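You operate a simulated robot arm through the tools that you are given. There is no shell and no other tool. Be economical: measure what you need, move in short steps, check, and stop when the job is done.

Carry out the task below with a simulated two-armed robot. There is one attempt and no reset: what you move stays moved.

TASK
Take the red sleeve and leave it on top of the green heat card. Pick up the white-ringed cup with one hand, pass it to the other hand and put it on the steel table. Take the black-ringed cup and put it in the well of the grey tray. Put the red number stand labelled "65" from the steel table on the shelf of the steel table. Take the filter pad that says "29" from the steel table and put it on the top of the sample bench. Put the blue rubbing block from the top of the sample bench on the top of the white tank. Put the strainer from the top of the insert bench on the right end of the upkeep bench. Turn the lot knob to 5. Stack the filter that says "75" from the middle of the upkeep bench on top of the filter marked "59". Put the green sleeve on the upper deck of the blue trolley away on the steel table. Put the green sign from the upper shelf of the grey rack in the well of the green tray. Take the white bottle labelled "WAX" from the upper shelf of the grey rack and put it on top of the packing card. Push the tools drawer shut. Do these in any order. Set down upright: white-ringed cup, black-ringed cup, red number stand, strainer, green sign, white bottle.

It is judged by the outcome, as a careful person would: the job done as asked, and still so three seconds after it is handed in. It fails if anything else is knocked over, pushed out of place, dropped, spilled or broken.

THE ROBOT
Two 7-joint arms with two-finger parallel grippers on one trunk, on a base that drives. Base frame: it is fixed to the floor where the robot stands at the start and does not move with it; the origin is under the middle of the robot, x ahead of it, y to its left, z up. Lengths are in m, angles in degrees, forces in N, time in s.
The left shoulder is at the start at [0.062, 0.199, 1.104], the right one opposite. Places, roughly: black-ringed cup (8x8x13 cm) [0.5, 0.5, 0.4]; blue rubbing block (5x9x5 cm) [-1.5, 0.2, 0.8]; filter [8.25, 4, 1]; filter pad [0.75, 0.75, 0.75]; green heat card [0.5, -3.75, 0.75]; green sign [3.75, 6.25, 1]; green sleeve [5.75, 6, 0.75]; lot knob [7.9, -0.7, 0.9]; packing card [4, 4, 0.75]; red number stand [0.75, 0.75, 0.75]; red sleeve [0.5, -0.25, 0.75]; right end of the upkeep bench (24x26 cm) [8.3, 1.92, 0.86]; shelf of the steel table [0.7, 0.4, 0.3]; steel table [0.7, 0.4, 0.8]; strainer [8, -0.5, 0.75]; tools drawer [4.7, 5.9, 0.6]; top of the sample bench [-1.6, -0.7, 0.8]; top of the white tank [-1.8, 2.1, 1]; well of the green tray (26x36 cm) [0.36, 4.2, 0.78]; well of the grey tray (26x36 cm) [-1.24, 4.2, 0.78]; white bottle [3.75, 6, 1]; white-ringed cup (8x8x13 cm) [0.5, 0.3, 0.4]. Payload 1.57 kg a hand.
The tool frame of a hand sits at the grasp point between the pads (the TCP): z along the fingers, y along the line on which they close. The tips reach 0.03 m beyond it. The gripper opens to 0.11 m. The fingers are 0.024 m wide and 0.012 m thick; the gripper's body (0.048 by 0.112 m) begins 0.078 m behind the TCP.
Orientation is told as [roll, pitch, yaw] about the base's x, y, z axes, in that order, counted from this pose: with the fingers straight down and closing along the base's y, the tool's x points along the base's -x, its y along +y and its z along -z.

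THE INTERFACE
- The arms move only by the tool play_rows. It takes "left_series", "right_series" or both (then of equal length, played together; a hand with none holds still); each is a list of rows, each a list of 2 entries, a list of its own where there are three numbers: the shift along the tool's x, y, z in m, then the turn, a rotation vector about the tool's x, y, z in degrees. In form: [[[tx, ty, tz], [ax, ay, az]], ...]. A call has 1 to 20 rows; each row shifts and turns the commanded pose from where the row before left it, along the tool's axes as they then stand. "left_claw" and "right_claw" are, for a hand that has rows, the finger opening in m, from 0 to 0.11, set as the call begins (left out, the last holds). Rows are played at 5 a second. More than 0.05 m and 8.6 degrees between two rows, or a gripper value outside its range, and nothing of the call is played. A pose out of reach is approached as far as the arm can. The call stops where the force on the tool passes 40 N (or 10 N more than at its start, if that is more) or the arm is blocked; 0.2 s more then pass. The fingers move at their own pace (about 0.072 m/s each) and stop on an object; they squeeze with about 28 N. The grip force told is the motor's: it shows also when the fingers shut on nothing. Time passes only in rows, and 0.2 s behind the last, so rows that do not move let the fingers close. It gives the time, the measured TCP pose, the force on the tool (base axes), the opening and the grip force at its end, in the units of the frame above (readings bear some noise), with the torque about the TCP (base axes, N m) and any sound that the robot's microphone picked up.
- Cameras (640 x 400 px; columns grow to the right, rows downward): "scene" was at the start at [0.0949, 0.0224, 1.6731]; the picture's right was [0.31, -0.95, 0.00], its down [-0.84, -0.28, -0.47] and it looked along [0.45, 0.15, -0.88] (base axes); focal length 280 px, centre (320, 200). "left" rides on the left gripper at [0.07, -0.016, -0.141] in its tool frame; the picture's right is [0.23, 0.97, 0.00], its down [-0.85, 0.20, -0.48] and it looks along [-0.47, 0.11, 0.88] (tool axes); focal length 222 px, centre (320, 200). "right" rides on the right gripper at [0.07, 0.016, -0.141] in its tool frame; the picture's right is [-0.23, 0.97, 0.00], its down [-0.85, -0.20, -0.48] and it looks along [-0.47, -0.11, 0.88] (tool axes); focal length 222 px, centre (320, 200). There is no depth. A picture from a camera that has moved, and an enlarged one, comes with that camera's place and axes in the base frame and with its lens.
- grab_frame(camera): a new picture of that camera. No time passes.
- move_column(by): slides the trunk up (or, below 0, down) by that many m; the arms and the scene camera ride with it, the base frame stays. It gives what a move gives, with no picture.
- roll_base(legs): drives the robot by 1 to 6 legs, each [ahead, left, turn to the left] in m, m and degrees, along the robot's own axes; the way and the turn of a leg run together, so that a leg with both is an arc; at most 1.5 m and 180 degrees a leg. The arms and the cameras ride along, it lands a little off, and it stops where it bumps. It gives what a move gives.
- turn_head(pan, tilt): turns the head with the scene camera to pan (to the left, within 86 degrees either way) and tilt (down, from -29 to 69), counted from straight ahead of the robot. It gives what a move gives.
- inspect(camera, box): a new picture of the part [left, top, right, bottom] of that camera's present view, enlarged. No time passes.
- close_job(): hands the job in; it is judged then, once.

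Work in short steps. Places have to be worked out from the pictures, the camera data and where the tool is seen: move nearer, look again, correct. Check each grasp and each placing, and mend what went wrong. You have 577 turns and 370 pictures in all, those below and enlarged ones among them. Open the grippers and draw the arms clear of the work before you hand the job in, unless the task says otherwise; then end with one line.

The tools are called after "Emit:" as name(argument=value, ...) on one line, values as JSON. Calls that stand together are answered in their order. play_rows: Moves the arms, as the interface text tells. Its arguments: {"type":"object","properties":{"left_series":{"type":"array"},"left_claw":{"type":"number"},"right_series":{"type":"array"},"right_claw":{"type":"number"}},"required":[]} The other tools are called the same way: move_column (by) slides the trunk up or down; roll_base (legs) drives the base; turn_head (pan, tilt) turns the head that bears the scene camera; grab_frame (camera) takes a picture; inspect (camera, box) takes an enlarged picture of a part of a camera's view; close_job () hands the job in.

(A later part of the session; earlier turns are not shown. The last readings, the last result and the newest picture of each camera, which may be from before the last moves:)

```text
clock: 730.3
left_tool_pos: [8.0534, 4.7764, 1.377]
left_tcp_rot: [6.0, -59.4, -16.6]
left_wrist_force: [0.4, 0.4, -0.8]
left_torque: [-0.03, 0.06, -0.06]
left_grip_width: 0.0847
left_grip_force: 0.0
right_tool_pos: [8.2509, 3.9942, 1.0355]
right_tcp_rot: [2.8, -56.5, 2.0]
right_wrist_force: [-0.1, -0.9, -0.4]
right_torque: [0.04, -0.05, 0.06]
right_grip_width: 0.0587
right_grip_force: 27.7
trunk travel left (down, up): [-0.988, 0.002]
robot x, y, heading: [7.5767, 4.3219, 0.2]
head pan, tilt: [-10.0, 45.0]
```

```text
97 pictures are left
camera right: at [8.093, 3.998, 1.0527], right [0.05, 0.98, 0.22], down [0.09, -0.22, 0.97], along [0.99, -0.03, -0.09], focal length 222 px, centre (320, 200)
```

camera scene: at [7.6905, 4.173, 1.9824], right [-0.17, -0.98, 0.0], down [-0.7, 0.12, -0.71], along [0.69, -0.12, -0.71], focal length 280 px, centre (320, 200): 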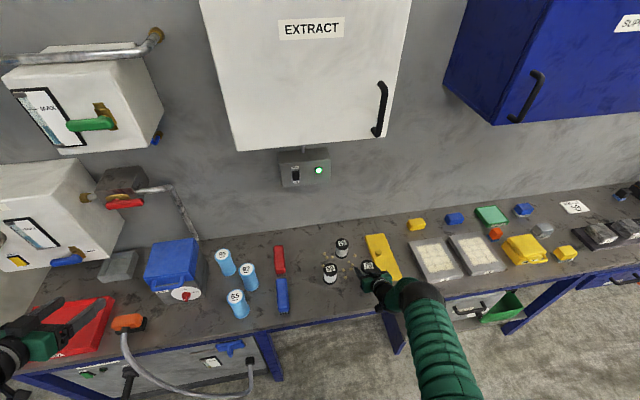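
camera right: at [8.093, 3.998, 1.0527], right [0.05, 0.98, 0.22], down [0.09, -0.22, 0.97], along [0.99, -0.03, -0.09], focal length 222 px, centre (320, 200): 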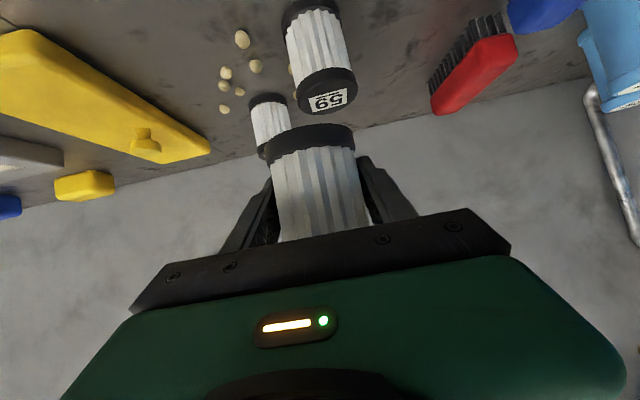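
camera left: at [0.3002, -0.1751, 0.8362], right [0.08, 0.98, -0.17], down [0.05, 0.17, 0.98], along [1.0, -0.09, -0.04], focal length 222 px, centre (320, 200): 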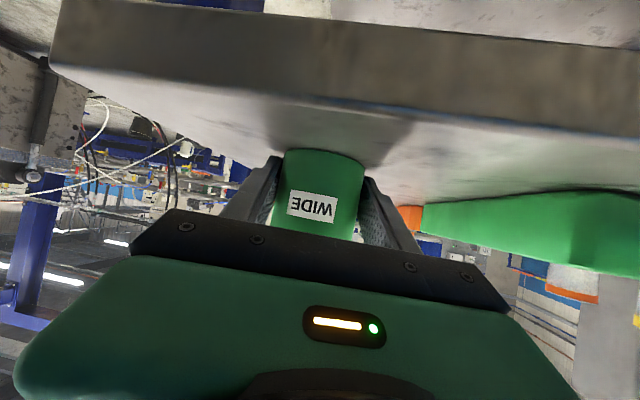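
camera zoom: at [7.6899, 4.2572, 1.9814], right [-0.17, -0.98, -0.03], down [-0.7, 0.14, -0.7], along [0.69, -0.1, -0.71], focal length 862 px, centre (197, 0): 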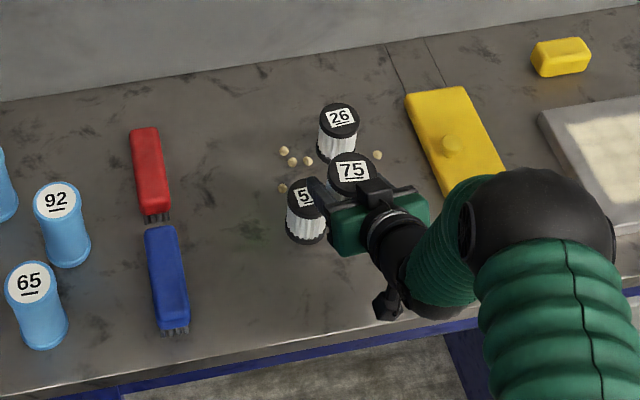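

The robot is still swaying from the stop; let it settle and look again.

Emit:
play_rows(right_series=[[[0, 0, 0], [0, 0, 0]], [[0, 0, 0], [0, 0, 0]], [[0, 0, 0], [0, 0, 0]], [[0, 0, 0], [0, 0, 0]]])

Emit:
inspect(camera="scene", box=[260, 200, 460, 330])

Emit:
grab_frame(camera="right")

```text
clock: 731.3
left_tool_pos: [8.0539, 4.7888, 1.3715]
left_tcp_rot: [4.6, -59.7, -15.6]
left_wrist_force: [0.2, -1.2, -0.2]
left_torque: [0.02, 0.0, 0.05]
left_grip_width: 0.0847
left_grip_force: 0.0
right_tool_pos: [8.2496, 4.0031, 1.038]
right_tcp_rot: [1.3, -56.7, 3.0]
right_wrist_force: [-0.9, -1.7, -0.5]
right_torque: [0.04, -0.05, 0.07]
right_grip_width: 0.0588
right_grip_force: 28.4
trunk travel left (down, up): [-0.988, 0.002]
robot x, y, heading: [7.5735, 4.3209, -0.1]
head pan, tilt: [-10.0, 45.0]
```

```text
3.08 times, centred on (360, 265) of scene
camera zoom: at [7.6906, 4.2731, 1.9819], right [-0.17, -0.98, -0.02], down [-0.7, 0.14, -0.7], along [0.69, -0.11, -0.71], focal length 862 px, centre (197, 0)
```

zoom: 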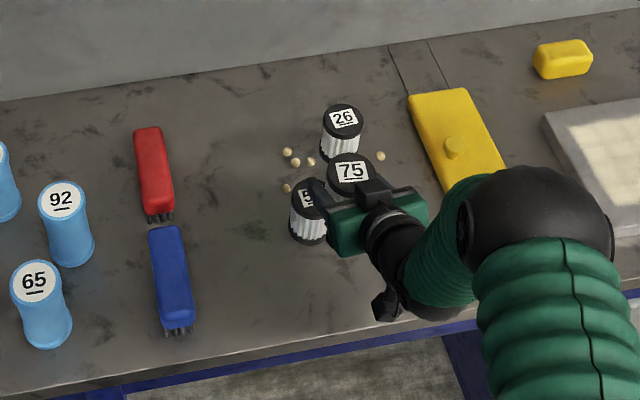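

```text
95 pictures are left
camera right: at [8.0921, 4.0067, 1.0566], right [0.05, 0.98, 0.2], down [0.09, -0.21, 0.97], along [0.99, -0.03, -0.09], focal length 222 px, centre (320, 200)
```

right: 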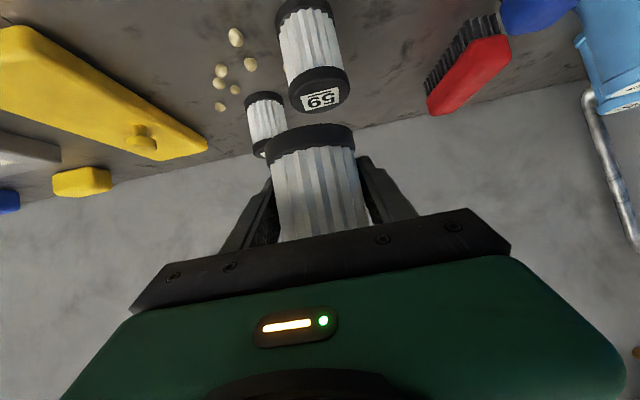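

Still settling; wait a second more.

Emit:
play_rows(right_series=[[[0, 0, 0], [0, 0, 0]], [[0, 0, 0], [0, 0, 0]], [[0, 0, 0], [0, 0, 0]], [[0, 0, 0], [0, 0, 0]], [[0, 0, 0], [0, 0, 0]], [[0, 0, 0], [0, 0, 0]], [[0, 0, 0], [0, 0, 0]], [[0, 0, 0], [0, 0, 0]]])

```text
clock: 733.1
left_tool_pos: [8.054, 4.7978, 1.3686]
left_tcp_rot: [4.0, -59.8, -14.9]
left_wrist_force: [0.6, -0.2, 0.1]
left_torque: [0.0, 0.02, 0.05]
left_grip_width: 0.085
left_grip_force: 0.1
right_tool_pos: [8.2502, 4.0103, 1.0414]
right_tcp_rot: [0.9, -56.8, 3.5]
right_wrist_force: [0.3, 1.1, -0.9]
right_torque: [0.0, 0.03, 0.0]
right_grip_width: 0.0587
right_grip_force: 27.9
trunk travel left (down, up): [-0.988, 0.002]
robot x, y, heading: [7.5725, 4.3228, -0.1]
head pan, tilt: [-10.0, 45.0]
```

Advance 6 cm forward over 59 and check.

Emit:
play_rows(right_series=[[[-0.0165, 0, 0.025], [0, 0, 0]], [[-0.0165, 0, 0.025], [0, 0, 0]], [[0, 0, 0], [0, 0, 0]], [[0, 0, 0], [0, 0, 0]], [[0, 0, 0], [0, 0, 0]], [[0, 0, 0], [0, 0, 0]]])

Emit:
grab_frame(camera="right")

Emit:
inspect(camera="scene", box=[280, 210, 400, 300])

```text
clock: 734.5
left_tool_pos: [8.0537, 4.8205, 1.3616]
left_tcp_rot: [2.3, -60.0, -13.3]
left_wrist_force: [0.1, 0.0, -0.2]
left_torque: [0.0, -0.02, 0.02]
left_grip_width: 0.0848
left_grip_force: 0.1
right_tool_pos: [8.3116, 4.0329, 1.0447]
right_tcp_rot: [-0.6, -56.6, 4.9]
right_wrist_force: [-0.7, 0.3, -0.7]
right_torque: [-0.06, 0.01, -0.04]
right_grip_width: 0.0588
right_grip_force: 27.5
trunk travel left (down, up): [-0.988, 0.002]
robot x, y, heading: [7.573, 4.3246, 0.2]
head pan, tilt: [-10.0, 45.0]
```

```text
94 pictures are left
camera right: at [8.1533, 4.0371, 1.063], right [0.05, 0.98, 0.18], down [0.09, -0.19, 0.98], along [1.0, -0.03, -0.09], focal length 222 px, centre (320, 200)
```

right: 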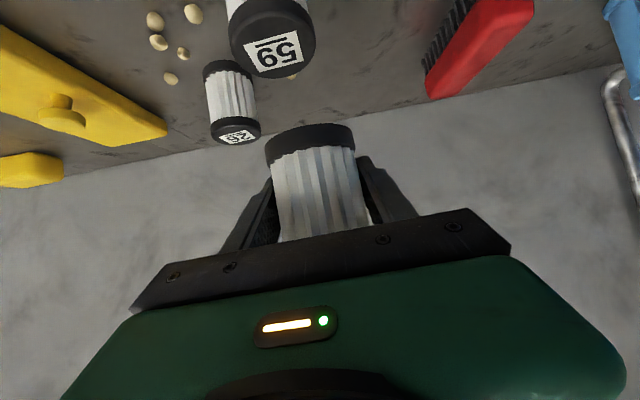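

```text
4.44 times, centred on (340, 255) of scene
camera zoom: at [7.6912, 4.3228, 1.9824], right [-0.17, -0.99, 0.01], down [-0.7, 0.12, -0.71], along [0.69, -0.13, -0.71], focal length 1246 px, centre (231, -44)
```

zoom: 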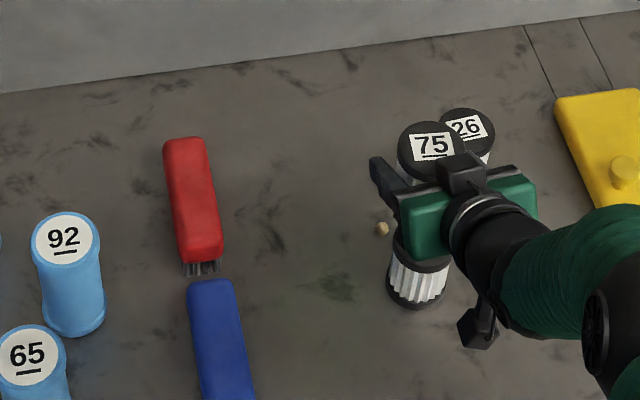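

Settled. 59 ≈(8.305,4.02). Correct 1.2 cm right, 0.5 cm back, lower 4 cm, check.

Emit:
play_rows(right_series=[[[0.003, -0.012, -0.004], [0, 0, 0]], [[0.0167, 0, 0.011], [0, 0, 0]], [[0.0167, 0, 0.011], [0, 0, 0]], [[0, 0, 0], [0, 0, 0]], [[0, 0, 0], [0, 0, 0]], [[0, 0, 0], [0, 0, 0]]])

Emit:
grab_frame(camera="right")

Emit:
inspect(camera="scene", box=[280, 210, 400, 300])

```text
clock: 735.9
left_tool_pos: [8.0534, 4.8083, 1.3644]
left_tcp_rot: [3.1, -59.9, -14.2]
left_wrist_force: [0.4, 0.1, -0.9]
left_torque: [-0.02, 0.0, 0.0]
left_grip_width: 0.085
left_grip_force: 0.0
right_tool_pos: [8.3045, 4.0123, 1.0022]
right_tcp_rot: [0.0, -56.7, 4.2]
right_wrist_force: [-0.1, -0.8, -0.4]
right_torque: [0.0, -0.05, 0.0]
right_grip_width: 0.0586
right_grip_force: 27.6
trunk travel left (down, up): [-0.988, 0.002]
robot x, y, heading: [7.5741, 4.322, 0.1]
head pan, tilt: [-10.0, 45.0]
```

```text
92 pictures are left
camera right: at [8.1473, 4.0163, 1.0201], right [0.05, 0.98, 0.19], down [0.09, -0.19, 0.98], along [0.99, -0.03, -0.09], focal length 222 px, centre (320, 200)
```

right: 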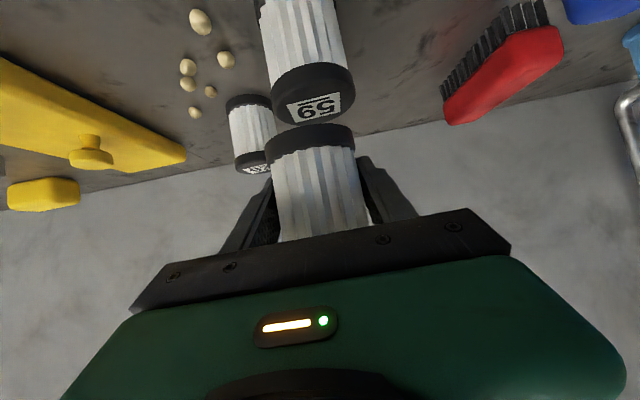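

```text
4.44 times, centred on (340, 255) of scene
camera zoom: at [7.6906, 4.3062, 1.9824], right [-0.17, -0.98, 0.0], down [-0.7, 0.12, -0.71], along [0.69, -0.12, -0.71], focal length 1246 px, centre (231, -44)
```

zoom: 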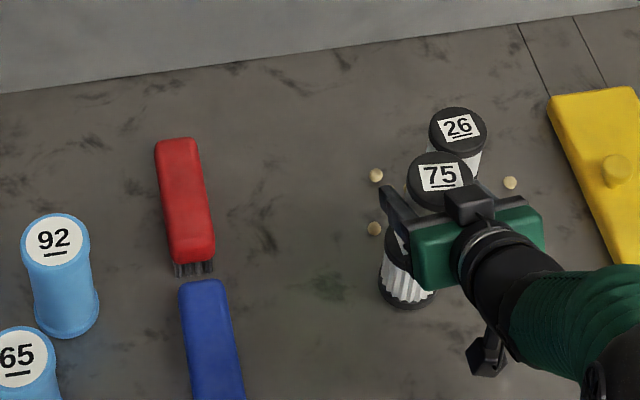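

Wait for settling, then fine adjust.

Emit:
play_rows(right_series=[[[0, 0.004, 0], [0, 0, 0]], [[0, 0, 0], [0, 0, 0]], [[0, 0, 0], [0, 0, 0]], [[0, 0, 0], [0, 0, 0]], [[0, 0, 0], [0, 0, 0]], [[0, 0, 0], [0, 0, 0]], [[0, 0, 0], [0, 0, 0]], [[0, 0, 0], [0, 0, 0]], [[0, 0, 0], [0, 0, 0]], [[0, 0, 0], [0, 0, 0]]])

Emit:
grab_frame(camera="right")

```text
clock: 738.1
left_tool_pos: [8.0533, 4.813, 1.365]
left_tcp_rot: [2.9, -59.9, -14.0]
left_wrist_force: [0.5, -0.2, -0.4]
left_torque: [-0.01, 0.01, 0.0]
left_grip_width: 0.0846
left_grip_force: 0.1
right_tool_pos: [8.3057, 4.0188, 1.004]
right_tcp_rot: [-0.1, -56.6, 4.4]
right_wrist_force: [-0.3, -0.3, -1.1]
right_torque: [0.0, 0.0, -0.01]
right_grip_width: 0.0585
right_grip_force: 28.2
trunk travel left (down, up): [-0.988, 0.002]
robot x, y, heading: [7.5768, 4.3264, 0.2]
head pan, tilt: [-10.0, 45.0]
```

```text
90 pictures are left
camera right: at [8.1468, 4.0229, 1.0214], right [0.05, 0.98, 0.19], down [0.08, -0.19, 0.98], along [1.0, -0.03, -0.09], focal length 222 px, centre (320, 200)
```

right: 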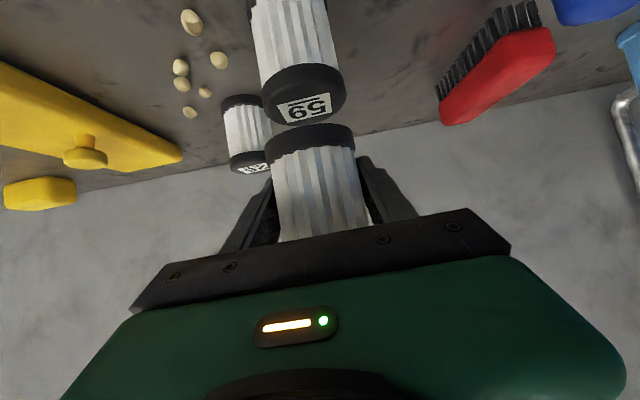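

Aligned to within a few mm. Lower in small steps until contact.

Emit:
play_rows(right_series=[[[0.0084, 0, 0.0055], [0, 0, 0]], [[0.0067, 0, 0.0044], [0, 0, 0]], [[0.0033, 0, 0.0022], [0, 0, 0]], [[0.0025, 0, 0.0017], [0, 0, 0]], [[0.0025, 0, 0.0017], [0, 0, 0]], [[0, 0, 0], [0, 0, 0]], [[0, 0, 0], [0, 0, 0]]])

Emit:
grab_frame(camera="right")

Emit:
inspect(camera="scene", box=[280, 210, 400, 300])

```text
clock: 739.7
left_tool_pos: [8.0532, 4.8129, 1.3641]
left_tcp_rot: [2.9, -59.9, -14.0]
left_wrist_force: [-0.4, 0.4, -0.1]
left_torque: [0.03, 0.02, -0.02]
left_grip_width: 0.0852
left_grip_force: 0.0
right_tool_pos: [8.3055, 4.0176, 0.9762]
right_tcp_rot: [-0.1, -56.8, 4.5]
right_wrist_force: [-0.1, -0.3, -1.8]
right_torque: [-0.02, -0.01, 0.02]
right_grip_width: 0.0589
right_grip_force: 27.5
trunk travel left (down, up): [-0.988, 0.002]
robot x, y, heading: [7.576, 4.3223, 0.1]
head pan, tilt: [-10.0, 45.0]
```

```text
89 pictures are left
camera right: at [8.1478, 4.0224, 0.9937], right [0.05, 0.98, 0.19], down [0.08, -0.19, 0.98], along [1.0, -0.03, -0.09], focal length 222 px, centre (320, 200)
```

right: 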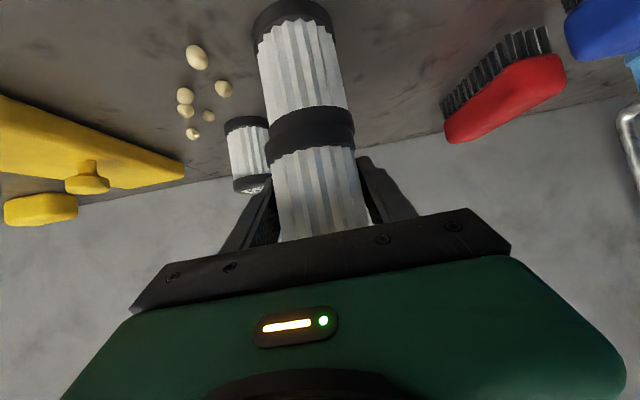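

```text
4.44 times, centred on (340, 255) of scene
camera zoom: at [7.6903, 4.3114, 1.9824], right [-0.17, -0.98, 0.0], down [-0.7, 0.12, -0.71], along [0.7, -0.12, -0.71], focal length 1246 px, centre (231, -44)
```

zoom: 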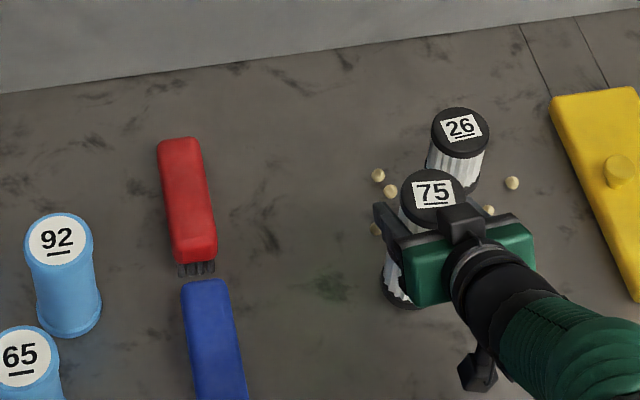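

Coaxial in both views. Continue lowering in 2–3 mm steps until contact.

Emit:
play_rows(right_series=[[[0.0021, 0, 0.0014], [0, 0, 0]], [[0.0021, 0, 0.0014], [0, 0, 0]], [[0.0021, 0, 0.0014], [0, 0, 0]], [[0.0021, 0, 0.0014], [0, 0, 0]], [[0.0021, 0, 0.0014], [0, 0, 0]], [[0, 0, 0], [0, 0, 0]]])

Emit:
grab_frame(camera="right")

```text
clock: 741.3
left_tool_pos: [8.0528, 4.8134, 1.3644]
left_tcp_rot: [2.7, -60.0, -13.9]
left_wrist_force: [0.4, -0.4, -0.6]
left_torque: [0.02, 0.0, -0.01]
left_grip_width: 0.085
left_grip_force: 0.0
right_tool_pos: [8.3535, 4.0114, 1.03]
right_tcp_rot: [-3.9, -61.8, 8.0]
right_wrist_force: [-0.1, 0.8, -0.6]
right_torque: [0.0, -0.05, 0.04]
right_grip_width: 0.0586
right_grip_force: 28.2
trunk travel left (down, up): [-0.988, 0.002]
robot x, y, heading: [7.5722, 4.3251, -0.1]
head pan, tilt: [-10.0, 45.0]
stopped in row 6 (right hand): the arm was blocked; the commanded pose is now the measured one
```

```text
87 pictures are left
camera right: at [8.1953, 4.0149, 1.0327], right [0.03, 0.99, 0.17], down [-0.01, -0.17, 0.99], along [1.0, -0.03, 0.0], focal length 222 px, centre (320, 200)
```

right: 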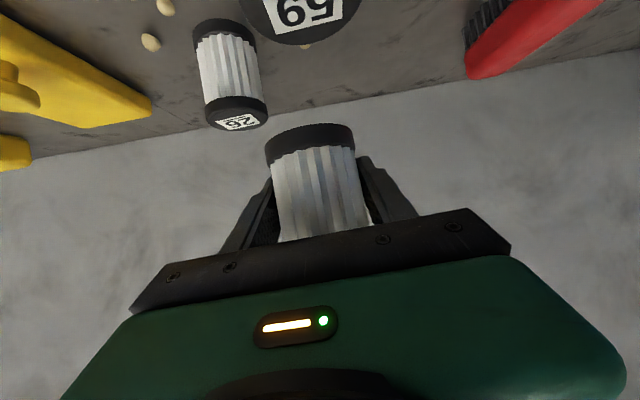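

The arm hit its reach limit and sprang up; 59 is untouched. Pull the hand back, restore its tilt, lower the trunk a bit and move the base nearer for a better reach.

Emit:
play_rows(right_series=[[[0.02, 0, -0.04], [0, 0, 0]], [[0.02, 0, -0.04], [0, 0, 0]], [[0.02, 0, -0.04], [0, 0, 0]], [[0, 0, 0], [-3.9, 5.1, 0]], [[0, 0, 0], [0, 0, 0]]])

Emit:
grab_frame(camera="right")

```text
clock: 742.5
left_tool_pos: [8.0522, 4.8117, 1.3649]
left_tcp_rot: [2.9, -60.0, -14.1]
left_wrist_force: [0.6, 0.1, -0.2]
left_torque: [-0.02, -0.02, 0.01]
left_grip_width: 0.0851
left_grip_force: 0.0
right_tool_pos: [8.217, 4.0016, 1.031]
right_tcp_rot: [0.6, -56.5, 7.4]
right_wrist_force: [-0.1, -0.7, -1.2]
right_torque: [0.0, -0.03, -0.01]
right_grip_width: 0.0589
right_grip_force: 28.3
trunk travel left (down, up): [-0.988, 0.002]
robot x, y, heading: [7.5775, 4.3238, -0.1]
head pan, tilt: [-10.0, 45.0]
```

```text
86 pictures are left
camera right: at [8.0597, 3.9961, 1.0491], right [-0.01, 0.98, 0.2], down [0.1, -0.19, 0.98], along [0.99, 0.03, -0.1], focal length 222 px, centre (320, 200)
```

right: 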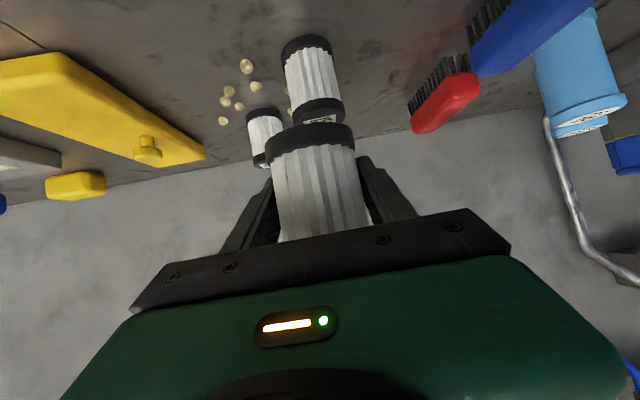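

Retract the left hand a little, drive the base 9 cm nearer, lower the trunk 3 cm, and settle.

Emit:
play_rows(left_series=[[[0.026, 0, -0.042], [0, 0, 0]], [[0.026, 0, -0.042], [0, 0, 0]], [[0, 0, 0], [0, 0, 0]]])

Emit:
roll_base(legs=[[0.09, 0, 0]])

Emit:
move_column(by=-0.03)

Emit:
play_rows(right_series=[[[0, 0, 0], [0, 0, 0]], [[0, 0, 0], [0, 0, 0]], [[0, 0, 0], [0, 0, 0]], [[0, 0, 0], [0, 0, 0]], [[0, 0, 0], [0, 0, 0]], [[0, 0, 0], [0, 0, 0]], [[0, 0, 0], [0, 0, 0]], [[0, 0, 0], [0, 0, 0]], [[0, 0, 0], [0, 0, 0]], [[0, 0, 0], [0, 0, 0]]])

Emit:
grab_frame(camera="right")

Emit:
inspect(camera="scene", box=[280, 220, 400, 310])

```text
clock: 743.3
left_tool_pos: [7.9554, 4.8316, 1.3623]
left_tcp_rot: [2.8, -59.9, -14.0]
left_wrist_force: [0.0, -0.1, 0.1]
left_torque: [0.06, -0.03, -0.02]
left_grip_width: 0.0851
left_grip_force: 0.1
right_tool_pos: [8.2183, 4.0007, 1.0296]
right_tcp_rot: [0.7, -56.5, 7.3]
right_wrist_force: [-0.2, -1.2, -1.4]
right_torque: [0.03, 0.02, 0.0]
right_grip_width: 0.0591
right_grip_force: 28.0
trunk travel left (down, up): [-0.988, 0.002]
robot x, y, heading: [7.5754, 4.3233, 0.3]
head pan, tilt: [-10.0, 45.0]
```

```text
clock: 744.4
left_tool_pos: [8.0287, 4.8322, 1.3672]
left_tcp_rot: [3.3, -60.5, -14.3]
left_wrist_force: [0.8, 0.1, 0.9]
left_torque: [-0.04, -0.05, -0.05]
left_grip_width: 0.0849
left_grip_force: 0.0
right_tool_pos: [8.2966, 4.0018, 1.0378]
right_tcp_rot: [0.5, -57.2, 7.4]
right_wrist_force: [0.3, -0.4, -1.3]
right_torque: [0.03, -0.04, 0.0]
right_grip_width: 0.0589
right_grip_force: 27.7
trunk travel left (down, up): [-0.988, 0.002]
robot x, y, heading: [7.668, 4.3198, 0.3]
head pan, tilt: [-10.0, 45.0]
```

```text
clock: 745.1
left_tool_pos: [8.0399, 4.8321, 1.3332]
left_tcp_rot: [3.1, -60.2, -13.9]
left_wrist_force: [0.2, 0.6, 0.4]
left_torque: [-0.02, -0.03, -0.01]
left_grip_width: 0.0848
left_grip_force: 0.0
right_tool_pos: [8.3041, 4.001, 1.0041]
right_tcp_rot: [0.6, -56.8, 7.3]
right_wrist_force: [-0.2, 1.1, -0.4]
right_torque: [0.02, -0.07, -0.02]
right_grip_width: 0.059
right_grip_force: 28.1
trunk travel left (down, up): [-0.958, 0.032]
robot x, y, heading: [7.6669, 4.3244, 0.2]
head pan, tilt: [-10.0, 45.0]
```

```text
clock: 747.3
left_tool_pos: [8.0449, 4.8326, 1.3329]
left_tcp_rot: [2.9, -60.0, -13.9]
left_wrist_force: [0.0, 0.5, 0.2]
left_torque: [-0.01, 0.02, 0.01]
left_grip_width: 0.0848
left_grip_force: 0.2
right_tool_pos: [8.3091, 4.0013, 1.0018]
right_tcp_rot: [0.6, -56.6, 7.4]
right_wrist_force: [0.3, 0.6, -1.0]
right_torque: [0.03, -0.02, -0.01]
right_grip_width: 0.0587
right_grip_force: 28.1
trunk travel left (down, up): [-0.958, 0.032]
robot x, y, heading: [7.6674, 4.3228, 0.1]
head pan, tilt: [-10.0, 45.0]
```

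```text
85 pictures are left
camera right: at [8.1503, 3.9959, 1.0195], right [-0.01, 0.98, 0.19], down [0.1, -0.19, 0.98], along [0.99, 0.03, -0.1], focal length 222 px, centre (320, 200)
```

right: 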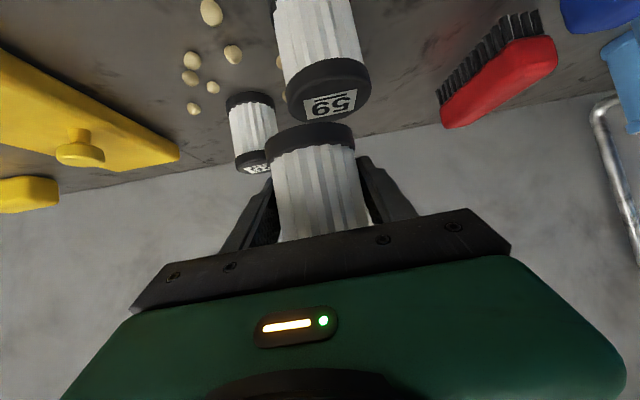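

```text
4.44 times, centred on (340, 265) of scene
camera zoom: at [7.78, 4.3108, 1.9525], right [-0.17, -0.98, 0.0], down [-0.7, 0.12, -0.71], along [0.7, -0.12, -0.71], focal length 1246 px, centre (231, -89)
```

zoom: 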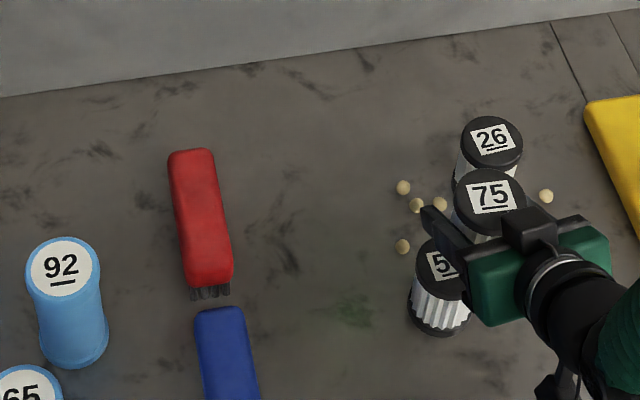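

Shift 2.1 cm left to be over 59, then lower 3 cm, and settle.

Emit:
play_rows(right_series=[[[0, 0.021, 0], [0, 0, 0]], [[0.0084, 0, 0.0055], [0, 0, 0]], [[0.0084, 0, 0.0055], [0, 0, 0]], [[0, 0, 0], [0, 0, 0]], [[0, 0, 0], [0, 0, 0]], [[0, 0, 0], [0, 0, 0]], [[0, 0, 0], [0, 0, 0]]])

Emit:
grab_frame(camera="right")

Emit:
inspect(camera="scene", box=[280, 220, 400, 310])

```text
clock: 748.9
left_tool_pos: [8.0464, 4.8333, 1.3326]
left_tcp_rot: [2.9, -59.9, -13.9]
left_wrist_force: [-0.4, 0.0, 0.5]
left_torque: [-0.01, 0.03, 0.0]
left_grip_width: 0.0851
left_grip_force: 0.1
right_tool_pos: [8.3059, 4.0222, 0.9825]
right_tcp_rot: [0.6, -56.5, 7.4]
right_wrist_force: [0.4, 0.0, -1.9]
right_torque: [0.04, 0.02, 0.02]
right_grip_width: 0.0586
right_grip_force: 27.8
trunk travel left (down, up): [-0.958, 0.032]
robot x, y, heading: [7.6669, 4.3237, 0.2]
head pan, tilt: [-10.0, 45.0]
```

```text
83 pictures are left
camera right: at [8.1476, 4.0163, 0.9996], right [-0.01, 0.98, 0.19], down [0.1, -0.19, 0.98], along [0.99, 0.03, -0.1], focal length 222 px, centre (320, 200)
```

right: 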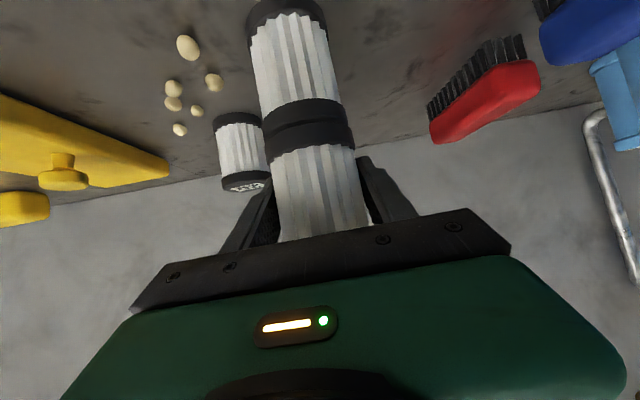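

```text
4.44 times, centred on (340, 265) of scene
camera zoom: at [7.7807, 4.3109, 1.9525], right [-0.17, -0.98, 0.0], down [-0.7, 0.12, -0.71], along [0.7, -0.12, -0.71], focal length 1246 px, centre (231, -89)
```

zoom: 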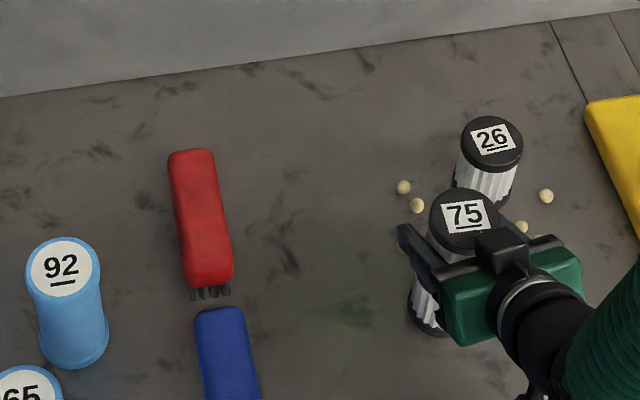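

Nearly perfect. Tiny correction and continue lowering to contact.

Emit:
play_rows(right_series=[[[-0.002, -0.003, 0.003], [0, 0, 0]], [[0.0025, 0, 0.0017], [0, 0, 0]], [[0.0025, 0, 0.0017], [0, 0, 0]], [[0.0021, 0, 0.0014], [0, 0, 0]], [[0.0021, 0, 0.0014], [0, 0, 0]], [[0.0017, 0, 0.0011], [0, 0, 0]], [[0.0017, 0, 0.0011], [0, 0, 0]], [[0, 0, 0], [0, 0, 0]]])

Emit:
grab_frame(camera="right")

```text
clock: 750.7
left_tool_pos: [8.0401, 4.8341, 1.3317]
left_tcp_rot: [2.8, -60.1, -13.9]
left_wrist_force: [0.5, 0.6, 0.3]
left_torque: [-0.01, -0.05, 0.0]
left_grip_width: 0.0851
left_grip_force: 0.0
right_tool_pos: [8.3077, 4.0204, 0.9693]
right_tcp_rot: [0.5, -56.8, 7.5]
right_wrist_force: [3.7, -2.4, 21.8]
right_torque: [-0.23, 0.07, 0.03]
right_grip_width: 0.0588
right_grip_force: 28.1
trunk travel left (down, up): [-0.958, 0.032]
robot x, y, heading: [7.6645, 4.3223, 0.2]
head pan, tilt: [-10.0, 45.0]
```

```text
81 pictures are left
camera right: at [8.15, 4.0154, 0.9864], right [-0.01, 0.98, 0.19], down [0.09, -0.19, 0.98], along [1.0, 0.03, -0.09], focal length 222 px, centre (320, 200)
```

right: 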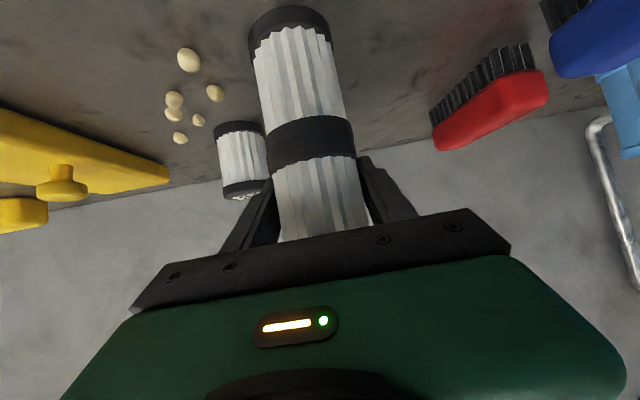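

Contact; the two form one column. Ease, open slightly, withdraw carefully.

Emit:
play_rows(right_series=[[[-0.002, 0, -0.0013], [0, 0, 0]], [[0, 0, 0], [0, 0, 0]], [[0, 0, 0], [0, 0, 0]]])

Emit:
play_rows(right_series=[[[0, 0, 0], [0, 0, 0]], [[0, 0, 0], [0, 0, 0]], [[0, 0, 0], [0, 0, 0]]], right_claw=0.076)

Emit:
grab_frame(camera="right")

```text
clock: 751.5
left_tool_pos: [8.0423, 4.8351, 1.3328]
left_tcp_rot: [2.9, -60.1, -13.9]
left_wrist_force: [0.1, 0.1, -0.7]
left_torque: [0.01, -0.01, 0.0]
left_grip_width: 0.0851
left_grip_force: 0.1
right_tool_pos: [8.3084, 4.021, 0.9686]
right_tcp_rot: [0.5, -56.6, 7.4]
right_wrist_force: [3.0, -0.7, 14.0]
right_torque: [-0.17, -0.24, 0.01]
right_grip_width: 0.0591
right_grip_force: 27.5
trunk travel left (down, up): [-0.958, 0.032]
robot x, y, heading: [7.6687, 4.3234, 0.2]
head pan, tilt: [-10.0, 45.0]
```

```text
clock: 752.3
left_tool_pos: [8.0443, 4.8329, 1.3327]
left_tcp_rot: [2.9, -59.9, -14.0]
left_wrist_force: [0.5, 0.2, -0.8]
left_torque: [-0.02, -0.01, 0.0]
left_grip_width: 0.0849
left_grip_force: 0.0
right_tool_pos: [8.3092, 4.022, 0.9686]
right_tcp_rot: [0.6, -56.4, 7.4]
right_wrist_force: [0.0, 0.0, -0.8]
right_torque: [0.01, 0.03, 0.0]
right_grip_width: 0.076
right_grip_force: 0.1
trunk travel left (down, up): [-0.958, 0.032]
robot x, y, heading: [7.6659, 4.3258, -0.1]
head pan, tilt: [-10.0, 45.0]
```

```text
80 pictures are left
camera right: at [8.1508, 4.0149, 0.9867], right [-0.01, 0.98, 0.19], down [0.1, -0.19, 0.98], along [0.99, 0.03, -0.1], focal length 222 px, centre (320, 200)
```

right: 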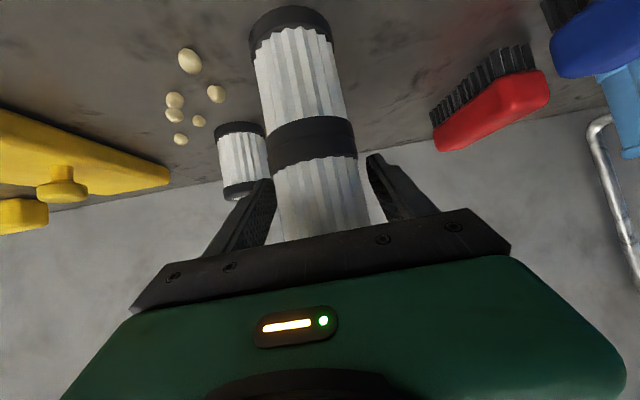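

Stable. Withdraw along the tool axis.

Emit:
play_rows(right_series=[[[0, 0, -0.02], [0, 0, 0]], [[0, 0, -0.03], [0, 0, 0]], [[0, 0, -0.04], [0, 0, 0]], [[0, 0, -0.04], [0, 0, 0]], [[0, 0, 0], [0, 0, 0]]])

Emit:
roll_base(legs=[[-0.45, 0, 0]])

Emit:
inspect(camera="scene", box=[240, 120, 420, 240])

```text
clock: 753.5
left_tool_pos: [8.0454, 4.8322, 1.3313]
left_tcp_rot: [2.9, -60.0, -13.9]
left_wrist_force: [0.8, 0.6, -0.1]
left_torque: [-0.02, -0.03, 0.0]
left_grip_width: 0.085
left_grip_force: 0.1
right_tool_pos: [8.2013, 4.0047, 1.0416]
right_tcp_rot: [0.6, -56.5, 7.4]
right_wrist_force: [0.1, -1.1, 1.2]
right_torque: [0.01, 0.03, 0.01]
right_grip_width: 0.0762
right_grip_force: 0.0
trunk travel left (down, up): [-0.958, 0.032]
robot x, y, heading: [7.6692, 4.3211, 0.2]
head pan, tilt: [-10.0, 45.0]
```

```text
clock: 756.2
left_tool_pos: [7.6045, 4.8316, 1.3321]
left_tcp_rot: [2.8, -59.8, -13.9]
left_wrist_force: [0.3, 0.5, -0.8]
left_torque: [0.02, 0.02, 0.02]
left_grip_width: 0.0849
left_grip_force: 0.0
right_tool_pos: [7.7603, 4.0037, 1.0394]
right_tcp_rot: [0.6, -56.5, 7.1]
right_wrist_force: [-0.4, 0.3, 0.4]
right_torque: [0.01, -0.02, -0.01]
right_grip_width: 0.0761
right_grip_force: 0.1
trunk travel left (down, up): [-0.958, 0.032]
robot x, y, heading: [7.2212, 4.3236, -0.3]
head pan, tilt: [-10.0, 45.0]
```

```text
3.33 times, centred on (330, 180) of scene
camera zoom: at [7.3399, 4.3106, 1.9522], right [-0.17, -0.98, 0.0], down [-0.7, 0.12, -0.7], along [0.69, -0.12, -0.71], focal length 934 px, centre (287, 267)
```

zoom: 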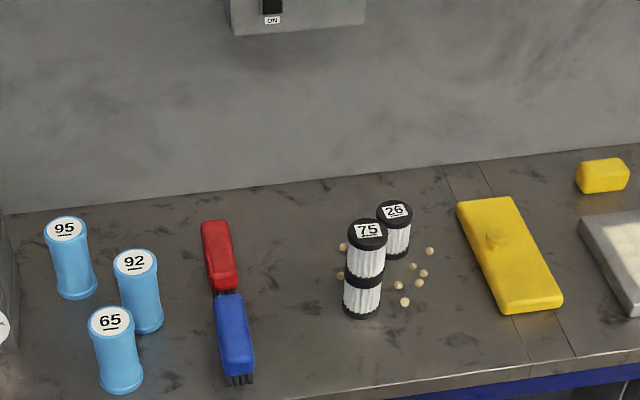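

Stack is good. Now the LOT knob: drive to the insert bench, make the right tool vertical, lower the trunk to mid.

Emit:
roll_base(legs=[[0, -1.2, 0.3], [0, -1.2, 0], [0, -1.2, 0], [0, -1.15, 0]])

Emit:
play_rows(right_series=[[[0, 0, 0], [0, 8.1, 0]], [[0, 0, 0], [0, 8.1, 0]], [[0, 0, 0], [0, 8.1, 0]], [[0, 0, 0], [0, 8.1, 0]], [[0, 0, 0], [0, 8.1, 0]], [[0, 0, 0], [0, 8.1, 0]], [[0, 0, 0], [0, 7.9, 0]], [[0, 0, 0], [0, 0, 0]]])

Emit:
turn_head(pan=-20, tilt=45)

Emit:
grab_frame(camera="scene")

```text
clock: 778.9
left_tool_pos: [7.6046, 0.1408, 1.3308]
left_tcp_rot: [2.5, -60.0, -12.6]
left_wrist_force: [-0.7, 0.8, -1.5]
left_torque: [-0.02, -0.03, -0.03]
left_grip_width: 0.085
left_grip_force: 0.1
right_tool_pos: [7.7769, -0.6831, 1.0412]
right_tcp_rot: [0.3, -56.5, 8.6]
right_wrist_force: [0.0, 0.2, 0.6]
right_torque: [-0.03, 0.01, 0.02]
right_grip_width: 0.0761
right_grip_force: 0.1
trunk travel left (down, up): [-0.958, 0.032]
robot x, y, heading: [7.235, -0.3759, 1.0]
head pan, tilt: [-10.0, 45.0]
```

```text
clock: 780.7
left_tool_pos: [7.604, 0.1395, 1.3317]
left_tcp_rot: [2.8, -60.0, -12.8]
left_wrist_force: [0.5, 0.5, -1.1]
left_torque: [-0.03, 0.01, -0.03]
left_grip_width: 0.0849
left_grip_force: 0.1
right_tool_pos: [7.7773, -0.6846, 1.0419]
right_tcp_rot: [0.2, 0.0, 8.9]
right_wrist_force: [0.1, -0.5, 0.2]
right_torque: [0.01, 0.03, -0.01]
right_grip_width: 0.076
right_grip_force: 0.0
trunk travel left (down, up): [-0.958, 0.032]
robot x, y, heading: [7.2362, -0.3791, 0.8]
head pan, tilt: [-10.0, 45.0]
```

```text
clock: 781.4
left_tool_pos: [7.6039, 0.1387, 1.3326]
left_tcp_rot: [2.9, -60.0, -13.0]
left_wrist_force: [-0.2, -0.6, 0.0]
left_torque: [0.0, 0.0, -0.03]
left_grip_width: 0.085
left_grip_force: 0.0
right_tool_pos: [7.777, -0.6865, 1.0405]
right_tcp_rot: [0.4, -0.1, 8.9]
right_wrist_force: [-1.2, 0.2, 0.0]
right_torque: [0.01, 0.0, 0.0]
right_grip_width: 0.0762
right_grip_force: 0.0
trunk travel left (down, up): [-0.958, 0.032]
robot x, y, heading: [7.2364, -0.3768, 1.0]
head pan, tilt: [-20.0, 45.0]
```

```text
78 pictures are left
camera scene: at [7.3464, -0.4023, 1.9525], right [-0.32, -0.95, 0.0], down [-0.67, 0.23, -0.71], along [0.67, -0.23, -0.71], focal length 280 px, centre (320, 200)
```

scene: 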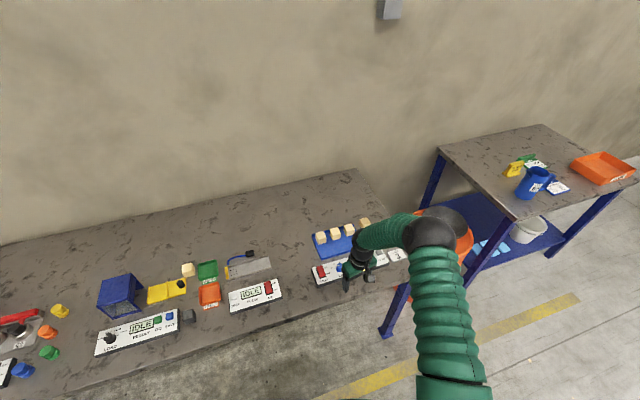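

Look with the right hand camera at the panel.

Emit:
grab_frame(camera="right")

Emit:
inspect(camera="scene", box=[300, 240, 420, 300])

```text
77 pictures are left
camera right: at [7.7047, -0.6828, 1.1811], right [0.07, 1.0, 0.01], down [0.88, -0.07, 0.48], along [0.48, -0.03, -0.88], focal length 222 px, centre (320, 200)
```

right: 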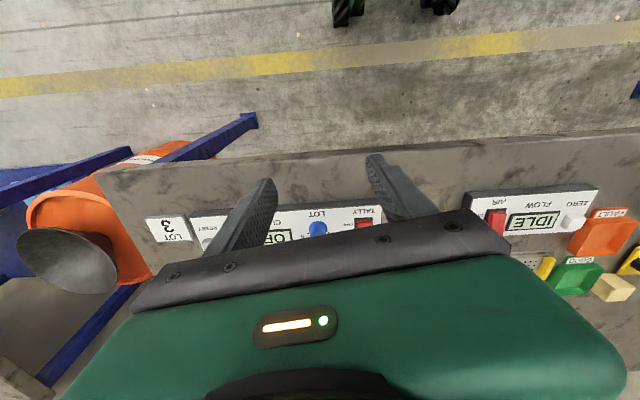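

```text
5.33 times, centred on (360, 270) of scene
camera zoom: at [7.3464, -0.4023, 1.9525], right [-0.32, -0.95, 0.0], down [-0.67, 0.23, -0.71], along [0.67, -0.23, -0.71], focal length 1495 px, centre (107, -173)
```

zoom: 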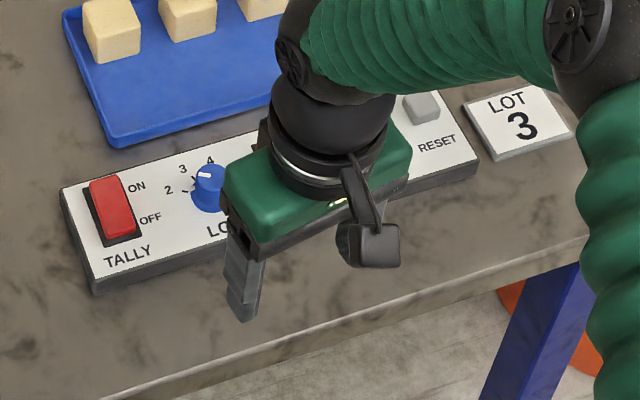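

The mark seems to point at 3. Move the hand aside 12 cm and take a close zoom of the knob.

Emit:
play_rows(right_series=[[[0.03, -0.035, 0], [0, 0, 0]], [[0.03, -0.035, 0], [0, 0, 0]], [[0.03, -0.035, 0], [0, 0, 0]], [[0, 0, 0], [0, 0, 0]]])

Emit:
inspect(camera="scene", box=[325, 255, 365, 280])

```text
clock: 782.4
left_tool_pos: [7.6049, 0.1368, 1.3332]
left_tcp_rot: [3.1, -60.0, -12.9]
left_wrist_force: [-0.1, -0.5, -0.1]
left_torque: [0.01, 0.0, 0.0]
left_grip_width: 0.085
left_grip_force: 0.1
right_tool_pos: [7.7042, -0.8057, 1.0422]
right_tcp_rot: [0.3, -0.1, 8.8]
right_wrist_force: [-0.6, 0.3, 0.8]
right_torque: [-0.02, -0.02, -0.05]
right_grip_width: 0.0759
right_grip_force: 0.0
trunk travel left (down, up): [-0.958, 0.032]
robot x, y, heading: [7.2401, -0.3787, 0.8]
head pan, tilt: [-20.0, 45.0]
```

```text
16.00 times, centred on (345, 268) of scene
camera zoom: at [7.3461, -0.4041, 1.9525], right [-0.32, -0.95, 0.0], down [-0.67, 0.23, -0.71], along [0.67, -0.23, -0.71], focal length 4484 px, centre (-80, -880)
```

zoom: 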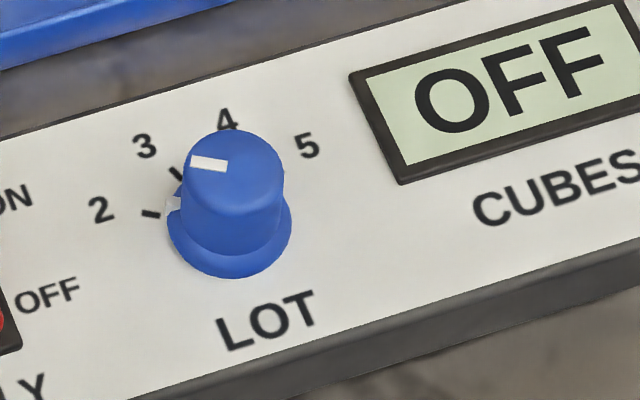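

Reading: labels 36° apart (5 at ~36°, 4 at 72°, 3 at 108°, 2 at 144°), the pointer is on 2, so it needs ~108° clockwise. Pre-turn the right hand −54°, move the base nearer, lower the trunk.

Emit:
play_rows(right_series=[[[0, 0, 0], [0, 0, -7.7]], [[0, 0, 0], [0, 0, -7.7]], [[0, 0, 0], [0, 0, -7.7]], [[0, 0, 0], [0, 0, -7.7]], [[0, 0, 0], [0, 0, -7.7]], [[0, 0, 0], [0, 0, -7.7]], [[0, 0, 0], [0, 0, 0]]], right_claw=0.06)

Emit:
roll_base(legs=[[0.2, 0, -0.9]])

Emit:
move_column(by=-0.03)

Emit:
grab_frame(camera="scene")

Emit:
grab_frame(camera="right")

```text
clock: 784.0
left_tool_pos: [7.6046, 0.1368, 1.3325]
left_tcp_rot: [3.0, -60.0, -13.0]
left_wrist_force: [0.1, 0.2, 0.1]
left_torque: [0.02, 0.0, -0.01]
left_grip_width: 0.0853
left_grip_force: 0.0
right_tool_pos: [7.7025, -0.8045, 1.0401]
right_tcp_rot: [0.1, -0.4, 55.2]
right_wrist_force: [-0.3, 0.2, 1.0]
right_torque: [-0.02, 0.02, 0.01]
right_grip_width: 0.0603
right_grip_force: 0.0
trunk travel left (down, up): [-0.958, 0.032]
robot x, y, heading: [7.2362, -0.3782, 1.0]
head pan, tilt: [-20.0, 45.0]
```

```text
clock: 785.6
left_tool_pos: [7.8042, 0.1316, 1.3339]
left_tcp_rot: [3.0, -60.3, -14.1]
left_wrist_force: [0.1, 0.2, -0.7]
left_torque: [-0.01, 0.03, -0.01]
left_grip_width: 0.0852
left_grip_force: 0.1
right_tool_pos: [7.8884, -0.813, 1.0425]
right_tcp_rot: [0.0, -0.4, 53.9]
right_wrist_force: [0.8, -0.2, 0.5]
right_torque: [0.02, -0.01, 0.04]
right_grip_width: 0.0603
right_grip_force: 0.1
trunk travel left (down, up): [-0.958, 0.032]
robot x, y, heading: [7.4304, -0.3763, -0.2]
head pan, tilt: [-20.0, 45.0]
```

```text
clock: 786.4
left_tool_pos: [7.8085, 0.132, 1.303]
left_tcp_rot: [3.0, -60.1, -14.0]
left_wrist_force: [-0.2, 0.7, -0.6]
left_torque: [0.0, 0.01, 0.04]
left_grip_width: 0.0851
left_grip_force: 0.1
right_tool_pos: [7.8891, -0.8115, 1.0121]
right_tcp_rot: [0.0, -0.3, 54.1]
right_wrist_force: [-0.2, 0.7, -1.2]
right_torque: [0.02, -0.01, -0.03]
right_grip_width: 0.06
right_grip_force: 0.1
trunk travel left (down, up): [-0.928, 0.062]
robot x, y, heading: [7.4338, -0.3748, -0.1]
head pan, tilt: [-20.0, 45.0]
```

```text
74 pictures are left
camera scene: at [7.5389, -0.4033, 1.9227], right [-0.34, -0.94, 0.0], down [-0.66, 0.24, -0.71], along [0.66, -0.24, -0.71], focal length 280 px, centre (320, 200)
```

scene: 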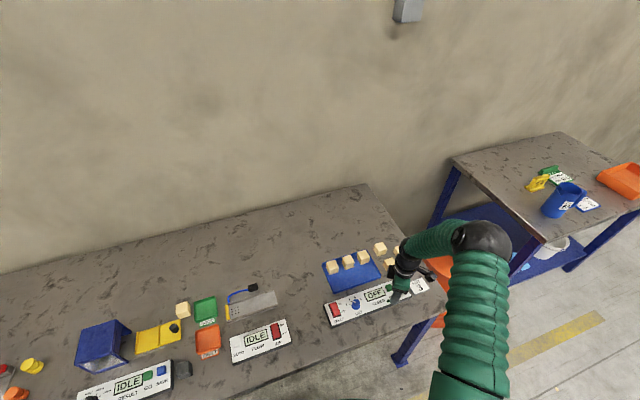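

```text
73 pictures are left
camera right: at [7.835, -0.8602, 1.1507], right [-0.65, 0.76, 0.0], down [0.66, 0.57, 0.48], along [0.36, 0.32, -0.88], focal length 222 px, centre (320, 200)
```

right: 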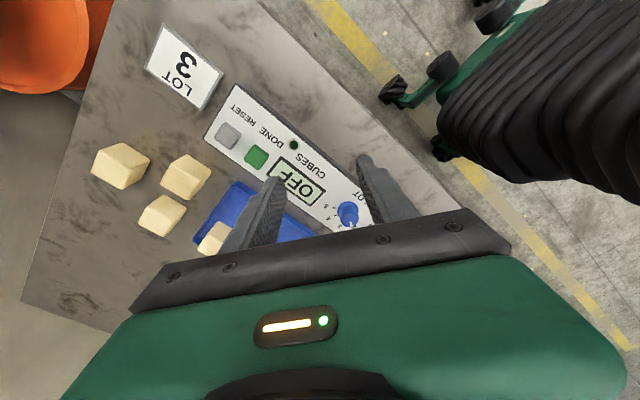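

Move the hand over (7.943,-0.70) at the present height and refine.

Emit:
play_rows(right_series=[[[-0.031, 0.0155, 0], [0, 0, 0]], [[-0.031, 0.0155, 0], [0, 0, 0]], [[-0.031, 0.0155, 0], [0, 0, 0]], [[-0.029, -0.022, 0], [0, 0, 0]], [[0, 0, 0], [0, 0, 0]], [[0, 0, 0], [0, 0, 0]]])

Emit:
grab_frame(camera="right")

```text
clock: 787.8
left_tool_pos: [7.8096, 0.1316, 1.3035]
left_tcp_rot: [3.0, -60.2, -14.2]
left_wrist_force: [-0.9, -1.3, 0.7]
left_torque: [0.0, 0.04, -0.01]
left_grip_width: 0.0851
left_grip_force: 0.2
right_tool_pos: [7.9428, -0.6985, 1.0123]
right_tcp_rot: [0.2, -0.3, 54.1]
right_wrist_force: [-0.4, -0.3, 0.7]
right_torque: [0.04, 0.05, -0.03]
right_grip_width: 0.0597
right_grip_force: 0.0
trunk travel left (down, up): [-0.928, 0.062]
robot x, y, heading: [7.4324, -0.3747, -0.2]
head pan, tilt: [-20.0, 45.0]
```

```text
72 pictures are left
camera right: at [7.8877, -0.7467, 1.1517], right [-0.65, 0.76, 0.0], down [0.66, 0.57, 0.48], along [0.36, 0.32, -0.88], focal length 222 px, centre (320, 200)
```

right: 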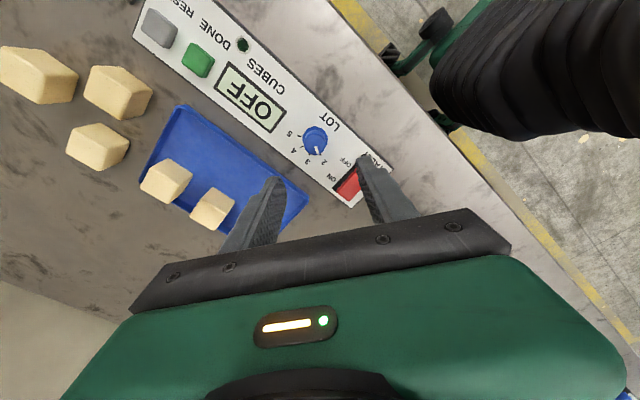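

Knob is right under the hand. Zoom to read the pointer.

Emit:
inspect(camera="right", box=[275, 105, 355, 175])

```text
5.71 times, centred on (315, 140) of right
camera zoom: at [7.8877, -0.7467, 1.1517], right [-0.65, 0.76, 0.0], down [0.66, 0.57, 0.48], along [0.36, 0.32, -0.88], focal length 1269 px, centre (349, 543)
```

zoom: 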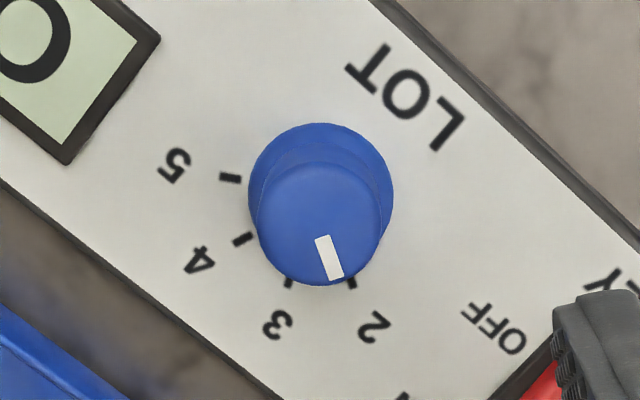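

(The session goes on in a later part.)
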